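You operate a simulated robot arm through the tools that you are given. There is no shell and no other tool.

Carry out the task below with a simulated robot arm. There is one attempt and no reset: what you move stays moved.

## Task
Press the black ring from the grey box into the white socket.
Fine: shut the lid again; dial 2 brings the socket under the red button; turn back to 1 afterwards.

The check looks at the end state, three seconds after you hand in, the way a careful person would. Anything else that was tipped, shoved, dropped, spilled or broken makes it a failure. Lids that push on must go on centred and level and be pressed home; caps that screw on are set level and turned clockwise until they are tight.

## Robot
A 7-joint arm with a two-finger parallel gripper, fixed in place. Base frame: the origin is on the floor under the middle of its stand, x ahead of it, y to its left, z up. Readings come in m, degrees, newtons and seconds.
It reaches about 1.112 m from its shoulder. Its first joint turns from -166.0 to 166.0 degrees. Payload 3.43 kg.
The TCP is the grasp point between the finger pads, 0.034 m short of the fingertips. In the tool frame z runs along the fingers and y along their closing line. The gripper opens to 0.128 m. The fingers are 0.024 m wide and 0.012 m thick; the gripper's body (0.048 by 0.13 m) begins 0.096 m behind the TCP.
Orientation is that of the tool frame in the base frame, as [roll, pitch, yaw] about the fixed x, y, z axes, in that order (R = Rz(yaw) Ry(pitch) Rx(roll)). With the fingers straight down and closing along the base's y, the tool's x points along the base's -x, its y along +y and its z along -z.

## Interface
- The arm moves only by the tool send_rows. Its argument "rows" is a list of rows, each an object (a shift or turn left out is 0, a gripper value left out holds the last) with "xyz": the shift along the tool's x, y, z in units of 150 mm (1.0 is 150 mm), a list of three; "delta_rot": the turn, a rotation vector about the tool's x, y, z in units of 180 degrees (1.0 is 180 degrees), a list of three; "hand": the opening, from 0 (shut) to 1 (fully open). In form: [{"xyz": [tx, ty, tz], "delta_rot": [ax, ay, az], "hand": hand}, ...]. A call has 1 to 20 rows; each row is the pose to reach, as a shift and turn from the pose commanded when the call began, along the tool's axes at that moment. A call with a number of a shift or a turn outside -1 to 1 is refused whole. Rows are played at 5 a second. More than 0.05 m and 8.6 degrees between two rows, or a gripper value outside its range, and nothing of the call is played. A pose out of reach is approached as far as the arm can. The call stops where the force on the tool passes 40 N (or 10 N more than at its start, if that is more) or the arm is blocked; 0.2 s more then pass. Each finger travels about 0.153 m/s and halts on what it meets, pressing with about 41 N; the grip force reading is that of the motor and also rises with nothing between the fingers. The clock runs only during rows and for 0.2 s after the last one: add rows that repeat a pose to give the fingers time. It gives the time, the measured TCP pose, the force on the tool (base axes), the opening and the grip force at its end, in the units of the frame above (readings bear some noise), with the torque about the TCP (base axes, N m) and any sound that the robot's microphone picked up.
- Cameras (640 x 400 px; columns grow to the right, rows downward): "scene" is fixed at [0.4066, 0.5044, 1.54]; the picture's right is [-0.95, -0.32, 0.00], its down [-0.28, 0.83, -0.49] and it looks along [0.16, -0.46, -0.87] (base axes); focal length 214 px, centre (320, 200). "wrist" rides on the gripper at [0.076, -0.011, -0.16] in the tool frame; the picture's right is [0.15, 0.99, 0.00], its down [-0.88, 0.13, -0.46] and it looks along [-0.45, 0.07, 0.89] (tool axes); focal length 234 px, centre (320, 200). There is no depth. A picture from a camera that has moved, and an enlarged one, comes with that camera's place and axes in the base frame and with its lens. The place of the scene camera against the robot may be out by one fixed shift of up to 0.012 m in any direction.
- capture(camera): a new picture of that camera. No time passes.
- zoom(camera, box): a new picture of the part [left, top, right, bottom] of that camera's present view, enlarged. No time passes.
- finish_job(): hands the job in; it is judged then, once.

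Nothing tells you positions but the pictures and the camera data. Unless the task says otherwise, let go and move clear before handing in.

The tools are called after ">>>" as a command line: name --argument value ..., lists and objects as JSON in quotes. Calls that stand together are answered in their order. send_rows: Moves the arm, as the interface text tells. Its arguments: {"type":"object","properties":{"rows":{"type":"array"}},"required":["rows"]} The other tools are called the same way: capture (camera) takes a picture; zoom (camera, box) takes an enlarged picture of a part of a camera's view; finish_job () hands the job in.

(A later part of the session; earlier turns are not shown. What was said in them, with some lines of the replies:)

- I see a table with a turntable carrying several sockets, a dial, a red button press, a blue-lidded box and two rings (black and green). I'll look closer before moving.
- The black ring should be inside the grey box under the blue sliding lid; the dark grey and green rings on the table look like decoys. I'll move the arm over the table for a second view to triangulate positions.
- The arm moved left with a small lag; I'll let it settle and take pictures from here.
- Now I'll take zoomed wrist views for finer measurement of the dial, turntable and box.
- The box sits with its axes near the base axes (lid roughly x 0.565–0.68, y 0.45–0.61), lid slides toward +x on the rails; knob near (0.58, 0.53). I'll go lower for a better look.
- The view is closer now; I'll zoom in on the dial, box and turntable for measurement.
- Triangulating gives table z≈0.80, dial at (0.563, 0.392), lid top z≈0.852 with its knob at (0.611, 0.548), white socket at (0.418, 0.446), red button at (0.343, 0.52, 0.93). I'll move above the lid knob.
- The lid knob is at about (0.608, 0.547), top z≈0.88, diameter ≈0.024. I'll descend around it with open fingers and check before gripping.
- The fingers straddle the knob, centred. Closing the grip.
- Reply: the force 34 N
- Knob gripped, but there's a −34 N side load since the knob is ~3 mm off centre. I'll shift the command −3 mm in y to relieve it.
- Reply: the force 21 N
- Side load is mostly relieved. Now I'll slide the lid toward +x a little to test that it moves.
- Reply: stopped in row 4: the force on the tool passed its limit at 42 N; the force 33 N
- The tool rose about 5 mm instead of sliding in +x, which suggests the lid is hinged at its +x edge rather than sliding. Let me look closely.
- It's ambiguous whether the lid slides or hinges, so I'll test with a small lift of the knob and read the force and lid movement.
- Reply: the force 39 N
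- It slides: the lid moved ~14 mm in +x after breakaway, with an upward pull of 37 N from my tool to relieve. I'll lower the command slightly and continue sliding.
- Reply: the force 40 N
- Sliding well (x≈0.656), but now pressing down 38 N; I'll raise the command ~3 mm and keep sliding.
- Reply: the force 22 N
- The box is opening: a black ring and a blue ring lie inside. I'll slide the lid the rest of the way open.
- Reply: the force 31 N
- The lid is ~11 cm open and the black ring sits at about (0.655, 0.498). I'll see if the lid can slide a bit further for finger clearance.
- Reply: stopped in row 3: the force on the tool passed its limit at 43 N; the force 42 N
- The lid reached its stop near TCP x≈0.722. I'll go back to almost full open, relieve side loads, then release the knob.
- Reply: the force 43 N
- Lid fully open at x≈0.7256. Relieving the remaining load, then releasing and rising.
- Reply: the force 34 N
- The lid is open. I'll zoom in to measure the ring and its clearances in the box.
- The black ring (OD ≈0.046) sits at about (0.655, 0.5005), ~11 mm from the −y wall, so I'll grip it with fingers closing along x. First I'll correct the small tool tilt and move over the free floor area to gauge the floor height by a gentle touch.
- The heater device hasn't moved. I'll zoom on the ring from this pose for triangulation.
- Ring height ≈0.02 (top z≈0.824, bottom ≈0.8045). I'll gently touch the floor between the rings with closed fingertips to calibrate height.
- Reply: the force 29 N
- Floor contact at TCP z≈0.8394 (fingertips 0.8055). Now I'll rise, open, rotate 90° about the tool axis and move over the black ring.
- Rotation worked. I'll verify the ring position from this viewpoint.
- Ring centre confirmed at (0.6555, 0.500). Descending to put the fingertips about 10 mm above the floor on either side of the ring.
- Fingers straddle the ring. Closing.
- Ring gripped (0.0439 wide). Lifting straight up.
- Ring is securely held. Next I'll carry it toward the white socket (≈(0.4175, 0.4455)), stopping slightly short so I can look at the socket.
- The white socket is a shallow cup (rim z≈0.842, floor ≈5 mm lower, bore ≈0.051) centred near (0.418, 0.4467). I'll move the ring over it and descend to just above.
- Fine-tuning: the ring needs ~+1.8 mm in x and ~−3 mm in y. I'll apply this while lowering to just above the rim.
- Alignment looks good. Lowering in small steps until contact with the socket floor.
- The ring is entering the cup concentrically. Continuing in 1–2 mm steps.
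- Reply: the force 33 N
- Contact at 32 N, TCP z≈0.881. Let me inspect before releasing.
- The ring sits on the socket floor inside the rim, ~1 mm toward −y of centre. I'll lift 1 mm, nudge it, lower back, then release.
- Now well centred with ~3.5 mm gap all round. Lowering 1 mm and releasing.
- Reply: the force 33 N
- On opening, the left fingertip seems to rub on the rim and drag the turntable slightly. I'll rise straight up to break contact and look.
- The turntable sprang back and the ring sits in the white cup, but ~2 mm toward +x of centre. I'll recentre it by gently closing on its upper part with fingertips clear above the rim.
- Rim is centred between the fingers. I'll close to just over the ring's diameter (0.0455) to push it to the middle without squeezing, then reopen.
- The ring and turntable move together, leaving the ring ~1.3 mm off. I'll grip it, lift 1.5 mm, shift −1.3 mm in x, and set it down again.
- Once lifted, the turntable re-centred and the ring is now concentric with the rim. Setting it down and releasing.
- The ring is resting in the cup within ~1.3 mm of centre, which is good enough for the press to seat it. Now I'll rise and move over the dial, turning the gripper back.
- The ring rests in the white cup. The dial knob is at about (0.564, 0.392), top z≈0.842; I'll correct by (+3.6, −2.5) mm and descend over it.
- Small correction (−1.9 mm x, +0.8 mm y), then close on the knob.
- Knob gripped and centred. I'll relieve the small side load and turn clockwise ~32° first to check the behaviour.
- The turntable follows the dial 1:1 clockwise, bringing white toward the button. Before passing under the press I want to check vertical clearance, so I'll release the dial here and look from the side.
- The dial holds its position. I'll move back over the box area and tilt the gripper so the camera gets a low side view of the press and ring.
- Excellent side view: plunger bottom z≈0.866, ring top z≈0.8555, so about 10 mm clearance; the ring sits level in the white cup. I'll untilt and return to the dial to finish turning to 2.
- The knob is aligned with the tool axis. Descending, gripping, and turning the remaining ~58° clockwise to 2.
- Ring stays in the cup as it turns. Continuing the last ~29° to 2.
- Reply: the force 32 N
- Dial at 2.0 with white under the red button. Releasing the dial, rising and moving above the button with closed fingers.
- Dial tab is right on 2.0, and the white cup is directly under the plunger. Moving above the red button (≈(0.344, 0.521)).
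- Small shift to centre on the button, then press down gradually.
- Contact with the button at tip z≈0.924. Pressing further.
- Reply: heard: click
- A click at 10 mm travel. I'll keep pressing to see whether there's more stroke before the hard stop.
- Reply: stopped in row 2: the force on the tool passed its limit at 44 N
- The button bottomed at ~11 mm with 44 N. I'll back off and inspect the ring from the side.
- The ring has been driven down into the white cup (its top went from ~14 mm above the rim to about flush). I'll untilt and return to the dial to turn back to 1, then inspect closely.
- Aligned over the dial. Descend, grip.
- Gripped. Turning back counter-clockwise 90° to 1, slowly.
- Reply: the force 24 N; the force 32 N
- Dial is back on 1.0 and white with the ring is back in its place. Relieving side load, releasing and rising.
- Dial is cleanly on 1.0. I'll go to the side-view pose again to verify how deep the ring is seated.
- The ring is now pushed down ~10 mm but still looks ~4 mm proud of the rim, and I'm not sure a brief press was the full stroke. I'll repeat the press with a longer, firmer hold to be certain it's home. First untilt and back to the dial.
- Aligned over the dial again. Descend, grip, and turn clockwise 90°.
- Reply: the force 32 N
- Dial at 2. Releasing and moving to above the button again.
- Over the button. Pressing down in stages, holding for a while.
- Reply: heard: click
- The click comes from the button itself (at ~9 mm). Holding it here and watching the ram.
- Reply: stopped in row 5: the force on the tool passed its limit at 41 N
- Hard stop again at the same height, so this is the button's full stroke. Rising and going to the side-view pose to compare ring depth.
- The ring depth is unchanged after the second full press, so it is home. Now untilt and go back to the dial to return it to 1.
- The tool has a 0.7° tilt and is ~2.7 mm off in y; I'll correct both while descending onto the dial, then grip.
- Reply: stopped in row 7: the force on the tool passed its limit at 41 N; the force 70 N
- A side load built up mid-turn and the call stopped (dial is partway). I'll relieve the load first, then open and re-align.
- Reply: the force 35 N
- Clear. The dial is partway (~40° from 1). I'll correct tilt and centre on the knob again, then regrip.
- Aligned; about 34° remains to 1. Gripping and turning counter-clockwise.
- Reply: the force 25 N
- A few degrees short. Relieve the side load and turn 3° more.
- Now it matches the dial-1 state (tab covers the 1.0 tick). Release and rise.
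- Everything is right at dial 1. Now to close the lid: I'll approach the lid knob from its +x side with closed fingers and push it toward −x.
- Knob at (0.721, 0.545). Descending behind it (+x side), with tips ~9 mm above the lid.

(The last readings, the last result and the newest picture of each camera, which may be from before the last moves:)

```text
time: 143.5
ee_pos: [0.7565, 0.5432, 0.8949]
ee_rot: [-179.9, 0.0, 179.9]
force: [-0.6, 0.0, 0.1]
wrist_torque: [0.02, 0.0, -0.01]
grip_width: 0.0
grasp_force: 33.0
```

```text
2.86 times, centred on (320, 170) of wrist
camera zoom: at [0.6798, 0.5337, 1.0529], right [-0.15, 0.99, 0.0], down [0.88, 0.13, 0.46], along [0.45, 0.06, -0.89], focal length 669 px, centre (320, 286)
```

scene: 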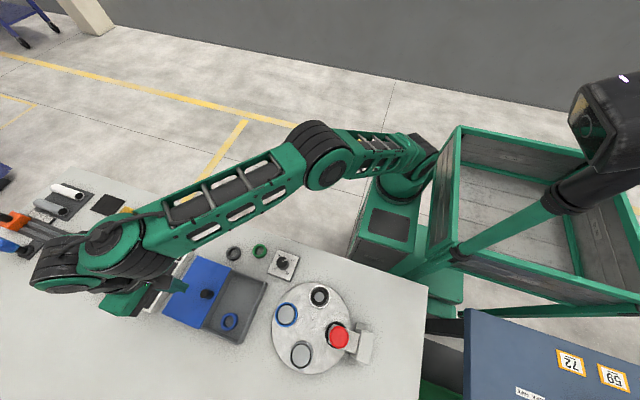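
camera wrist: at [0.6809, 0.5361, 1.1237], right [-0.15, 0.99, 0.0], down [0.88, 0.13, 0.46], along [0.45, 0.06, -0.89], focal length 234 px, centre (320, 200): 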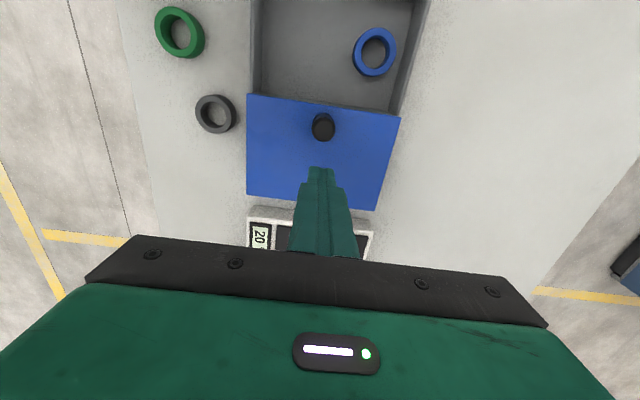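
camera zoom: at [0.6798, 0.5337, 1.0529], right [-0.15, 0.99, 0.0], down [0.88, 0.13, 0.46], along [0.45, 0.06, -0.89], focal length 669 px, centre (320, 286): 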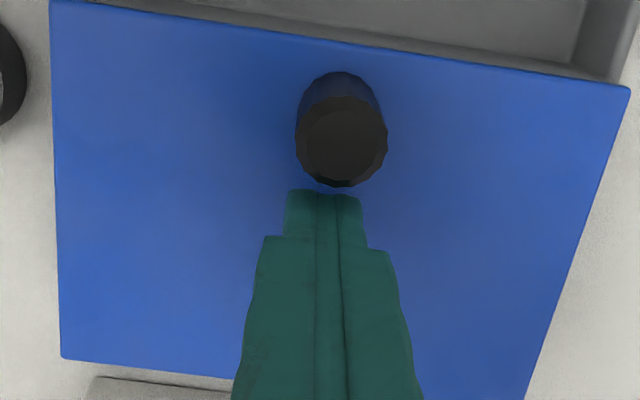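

Aligned behind the knob. Pushing the lid toward −x.

>>> send_rows --rows '[{"xyz": [0.06, 0.005, 0], "hand": 0}, {"xyz": [0.12, 0.005, 0], "hand": 0}, {"xyz": [0.19, 0.005, 0], "hand": 0}, {"xyz": [0.26, 0.005, 0], "hand": 0}, {"xyz": [0.33, 0.005, 0], "hand": 0}, {"xyz": [0.4, 0.005, 0], "hand": 0}, {"xyz": [0.47, 0.005, 0], "hand": 0}, {"xyz": [0.54, 0.005, 0], "hand": 0}, {"xyz": [0.6, 0.005, 0], "hand": 0}, {"xyz": [0.66, 0.005, 0], "hand": 0}, {"xyz": [0.66, 0.005, 0], "hand": 0}]'

>>> capture --camera "wrist"

```text
time: 145.9
ee_pos: [0.6576, 0.5463, 0.8954]
ee_rot: [-179.9, -0.1, -180.0]
force: [0.8, 0.4, 0.3]
wrist_torque: [0.0, -0.01, 0.02]
grip_width: 0.0
grasp_force: 32.8
```

```text
taken
camera wrist: at [0.5805, 0.5359, 1.0528], right [-0.15, 0.99, 0.0], down [0.88, 0.13, 0.46], along [0.45, 0.07, -0.89], focal length 234 px, centre (320, 200)
```

wrist: 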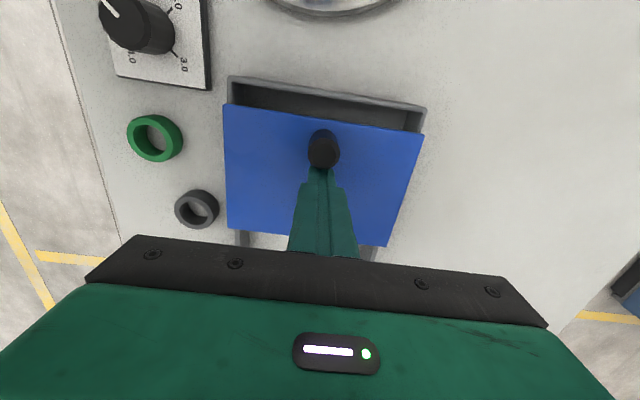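

Lid slides easily; ~2 cm left. Pushing it the rest of the way slowly.

>>> send_rows --rows '[{"xyz": [0.03, 0, 0], "hand": 0}, {"xyz": [0.06, 0, 0], "hand": 0}, {"xyz": [0.09, 0, 0], "hand": 0}, {"xyz": [0.115, 0, 0], "hand": 0}, {"xyz": [0.135, 0, 0], "hand": 0}, {"xyz": [0.15, 0, 0], "hand": 0}, {"xyz": [0.16, 0, 0], "hand": 0}, {"xyz": [0.16, 0, 0], "hand": 0}]'

>>> zoom --camera "wrist" --box '[210, 90, 430, 240]'

```text
time: 147.7
ee_pos: [0.6337, 0.5455, 0.8938]
ee_rot: [-179.9, 0.0, -179.9]
force: [0.3, 0.2, -0.5]
wrist_torque: [-0.01, 0.01, -0.02]
grip_width: 0.0002
grasp_force: 33.2
```

```text
2.67 times, centred on (320, 165) of wrist
camera zoom: at [0.5558, 0.5353, 1.053], right [-0.15, 0.99, 0.0], down [0.88, 0.13, 0.46], along [0.45, 0.07, -0.89], focal length 624 px, centre (320, 293)
```

zoom: 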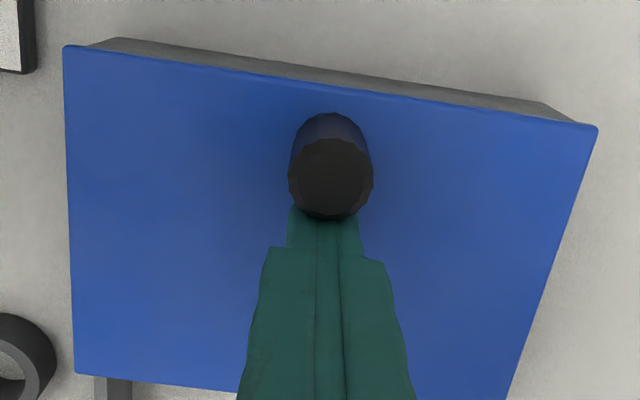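

Almost shut. Pushing gently until it meets the stop.

>>> send_rows --rows '[{"xyz": [0.01, 0, 0], "hand": 0}, {"xyz": [0.02, 0, 0], "hand": 0}, {"xyz": [0.03, 0, 0], "hand": 0}, {"xyz": [0.03, 0, 0], "hand": 0}]'

```text
time: 148.7
ee_pos: [0.6326, 0.5453, 0.8946]
ee_rot: [180.0, 0.2, 179.7]
force: [32.9, 9.0, 2.6]
wrist_torque: [0.28, -0.19, -0.1]
grip_width: 0.0
grasp_force: 32.9
```

Firm stop at 33 N with the knob at x≈0.6086 – the same as its original closed position. Backing off and rising.

>>> send_rows --rows '[{"xyz": [-0.05, 0, 0], "hand": 0}, {"xyz": [-0.12, 0, 0], "hand": 0}, {"xyz": [-0.12, 0, -0.2], "hand": 0}, {"xyz": [-0.12, 0, -0.5], "hand": 0}, {"xyz": [-0.12, 0, -0.8], "hand": 0}, {"xyz": [-0.12, 0, -1.0], "hand": 0}, {"xyz": [-0.12, 0, -1.0], "hand": 0}]'

>>> capture --camera "wrist"

>>> zoom --camera "wrist" --box '[220, 60, 420, 220]'

```text
time: 150.3
ee_pos: [0.6468, 0.5459, 1.047]
ee_rot: [-179.9, -0.1, -179.9]
force: [-0.2, -0.5, 1.1]
wrist_torque: [0.02, 0.02, 0.03]
grip_width: 0.0
grasp_force: 32.8
```

```text
taken
camera wrist: at [0.57, 0.5352, 1.2051], right [-0.15, 0.99, 0.0], down [0.88, 0.13, 0.46], along [0.45, 0.07, -0.89], focal length 234 px, centre (320, 200)
```

wrist: 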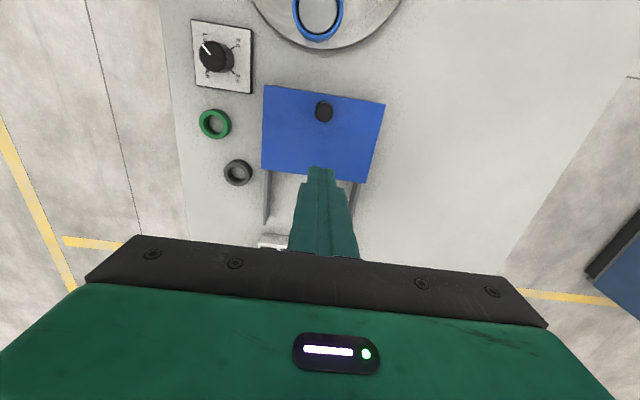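

```text
2.50 times, centred on (320, 140) of wrist
camera zoom: at [0.57, 0.5352, 1.2051], right [-0.15, 0.99, 0.0], down [0.88, 0.13, 0.46], along [0.45, 0.07, -0.89], focal length 585 px, centre (320, 350)
```

zoom: 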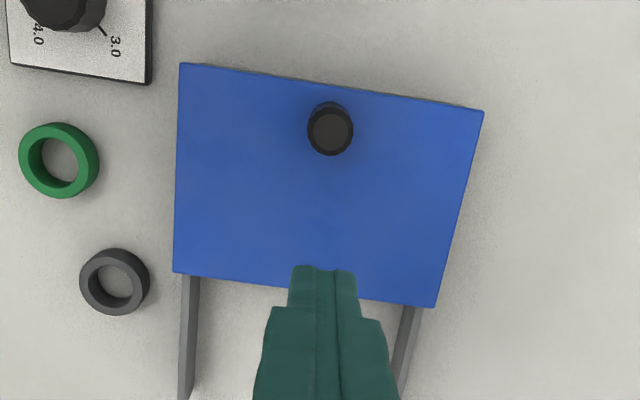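

The lid is shut. Now I'll retreat up and away for a final check with the scene camera.

>>> send_rows --rows '[{"xyz": [0.1, -0.1, -0.25], "hand": 0}, {"xyz": [0.3, -0.3, -0.5], "hand": 0}, {"xyz": [0.5, -0.5, -0.75], "hand": 0}, {"xyz": [0.7, -0.7, -1.0], "hand": 0}, {"xyz": [0.85, -0.9, -1.0], "hand": 0}, {"xyz": [1.0, -1.0, -1.0], "hand": 0}, {"xyz": [1.0, -1.0, -1.0], "hand": 0.3}]'

>>> send_rows --rows '[{"xyz": [0.1, -0.25, 0], "hand": 0.5}, {"xyz": [0.2, -0.5, 0], "hand": 0.5}, {"xyz": [0.3, -0.75, 0], "hand": 0.5}, {"xyz": [0.4, -1.0, 0], "hand": 0.5}, {"xyz": [0.4, -1.0, 0], "hand": 0.5}]'

>>> capture --camera "scene"

>>> zoom --camera "scene" --box '[160, 220, 400, 380]'

>>> zoom --camera "scene" --box '[0, 170, 240, 330]'

>>> zoom --camera "scene" --box '[260, 240, 380, 320]'

```text
refused: row 2 steps farther than a row can; nothing moved
```

```text
time: 151.5
ee_pos: [0.5871, 0.3979, 1.0457]
ee_rot: [-179.9, 0.0, 179.9]
force: [-0.2, -0.3, 0.7]
wrist_torque: [0.02, -0.03, 0.0]
grip_width: 0.0642
grasp_force: 0.2
```

```text
taken
```

scene: 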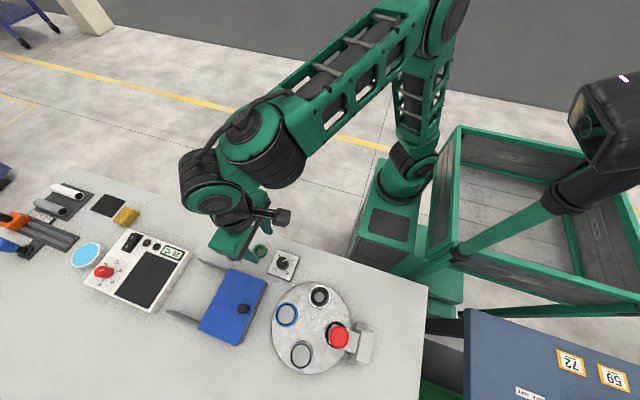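

```text
2.50 times, centred on (280, 300) of scene
camera zoom: at [0.4066, 0.5044, 1.54], right [-0.95, -0.32, 0.0], down [-0.28, 0.83, -0.49], along [0.16, -0.46, -0.87], focal length 536 px, centre (420, -50)
```

zoom: 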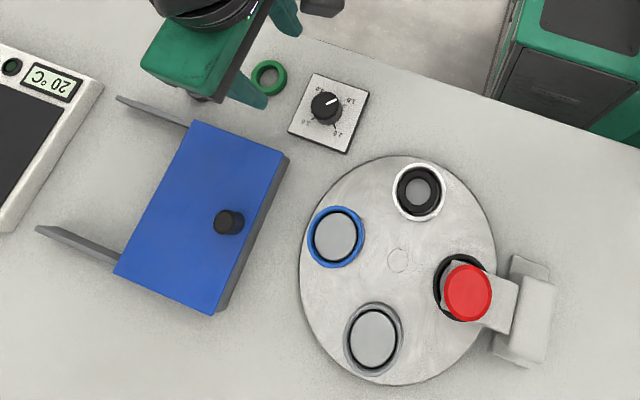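

```text
2.50 times, centred on (120, 250) of scene
camera zoom: at [0.4066, 0.5044, 1.54], right [-0.95, -0.32, 0.0], down [-0.28, 0.83, -0.49], along [0.16, -0.46, -0.87], focal length 536 px, centre (820, 75)
```

zoom: 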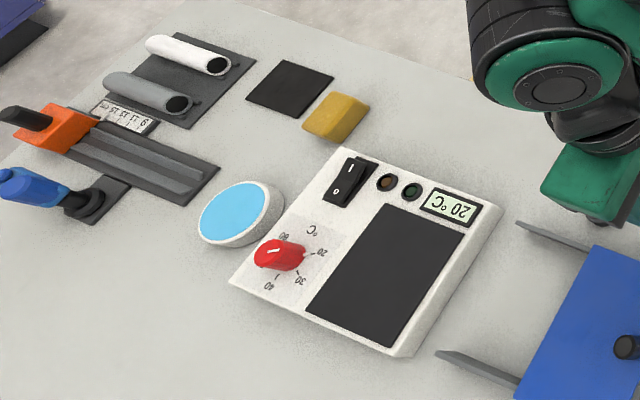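

```text
5.00 times, centred on (320, 280) of scene
camera zoom: at [0.4066, 0.5044, 1.54], right [-0.95, -0.32, 0.0], down [-0.28, 0.83, -0.49], along [0.16, -0.46, -0.87], focal length 1072 px, centre (320, -200)
```

zoom: 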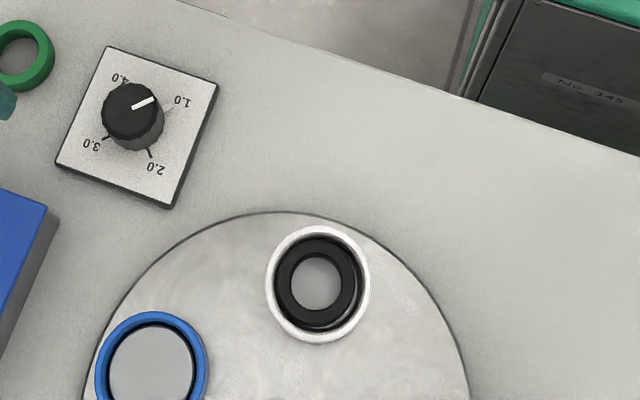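

All matches the initial layout, with the black ring seated in the white cup, dial on 1.0 and lid shut. I'll rise a bit further clear before handing in.

>>> send_rows --rows '[{"xyz": [0.1, -0.1, -0.2], "hand": 0.5}, {"xyz": [0.2, -0.2, -0.4], "hand": 0.5}, {"xyz": [0.3, -0.3, -0.6], "hand": 0.5}, {"xyz": [0.4, -0.4, -0.8], "hand": 0.5}, {"xyz": [0.5, -0.5, -1.0], "hand": 0.5}, {"xyz": [0.5, -0.5, -1.0], "hand": 0.5}]'

>>> capture --camera "scene"

>>> zoom --camera "scene" --box '[160, 220, 400, 380]'

>>> capture --camera "wrist"

```text
time: 152.9
ee_pos: [0.5107, 0.3206, 1.1932]
ee_rot: [-179.9, 0.0, -179.9]
force: [-0.3, 0.1, -1.1]
wrist_torque: [-0.01, -0.03, 0.02]
grip_width: 0.064
grasp_force: 0.0
```

```text
taken
```

scene: 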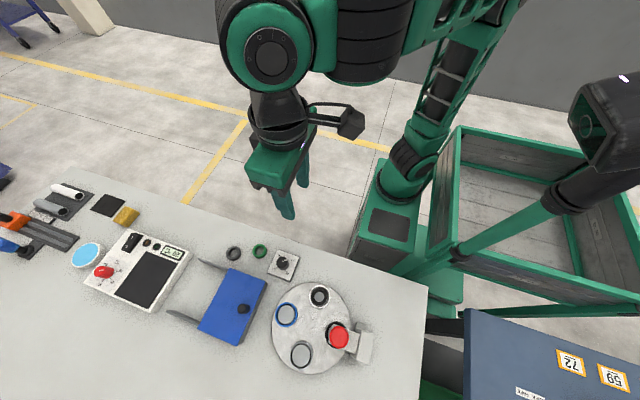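

```text
2.50 times, centred on (280, 300) of scene
camera zoom: at [0.4066, 0.5044, 1.54], right [-0.95, -0.32, 0.0], down [-0.28, 0.83, -0.49], along [0.16, -0.46, -0.87], focal length 536 px, centre (420, -50)
```

zoom: 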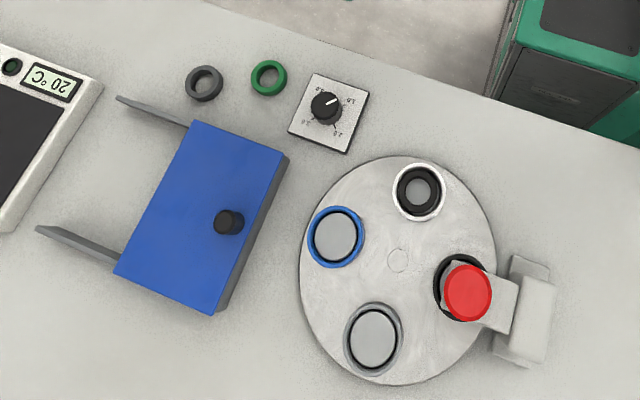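

```text
taken
camera wrist: at [0.434, 0.3095, 1.351], right [-0.15, 0.99, 0.0], down [0.88, 0.13, 0.46], along [0.45, 0.07, -0.89], focal length 234 px, centre (320, 200)
```

wrist: 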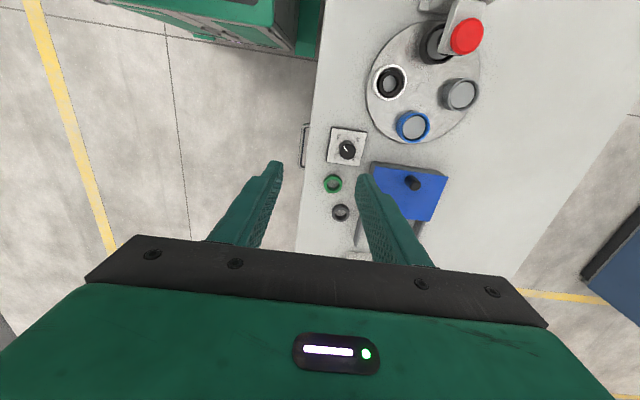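

The black ring is pressed into the white socket, the dial is back on 1, and the grey box's lid is shut. The other objects are where they started and the arm is clear, so I'm handing in.

>>> finish_job

```text
The job is handed in.
```

The job is handed in. The black ring from the grey box is in the white socket, the dial is back on 1 and the lid is shut again.

- **Ring:** I set it in the socket, turned the dial to 2 and pressed the red button to its full stroke. That drove it down about 10 mm. A second full press moved it no further, so I took it as home. By my estimate from the pictures it still stands about 4 mm above the rim and sits 1–2 mm off centre.
- **Dial:** on the last turn back to 1, the side force passed the limit and the arm stopped partway. I let go, lined up again and finished the turn. The pointer is on the 1.0 mark.
- **Lid:** I pushed it to its stop, and its knob is back where it started.
- **Everything else:** in the final pictures the other rings, sockets and nearby equipment look as they did at the start. The exception is the blue ring, which is inside the shut box; I last saw it undisturbed before closing the lid. The gripper is open and well clear.
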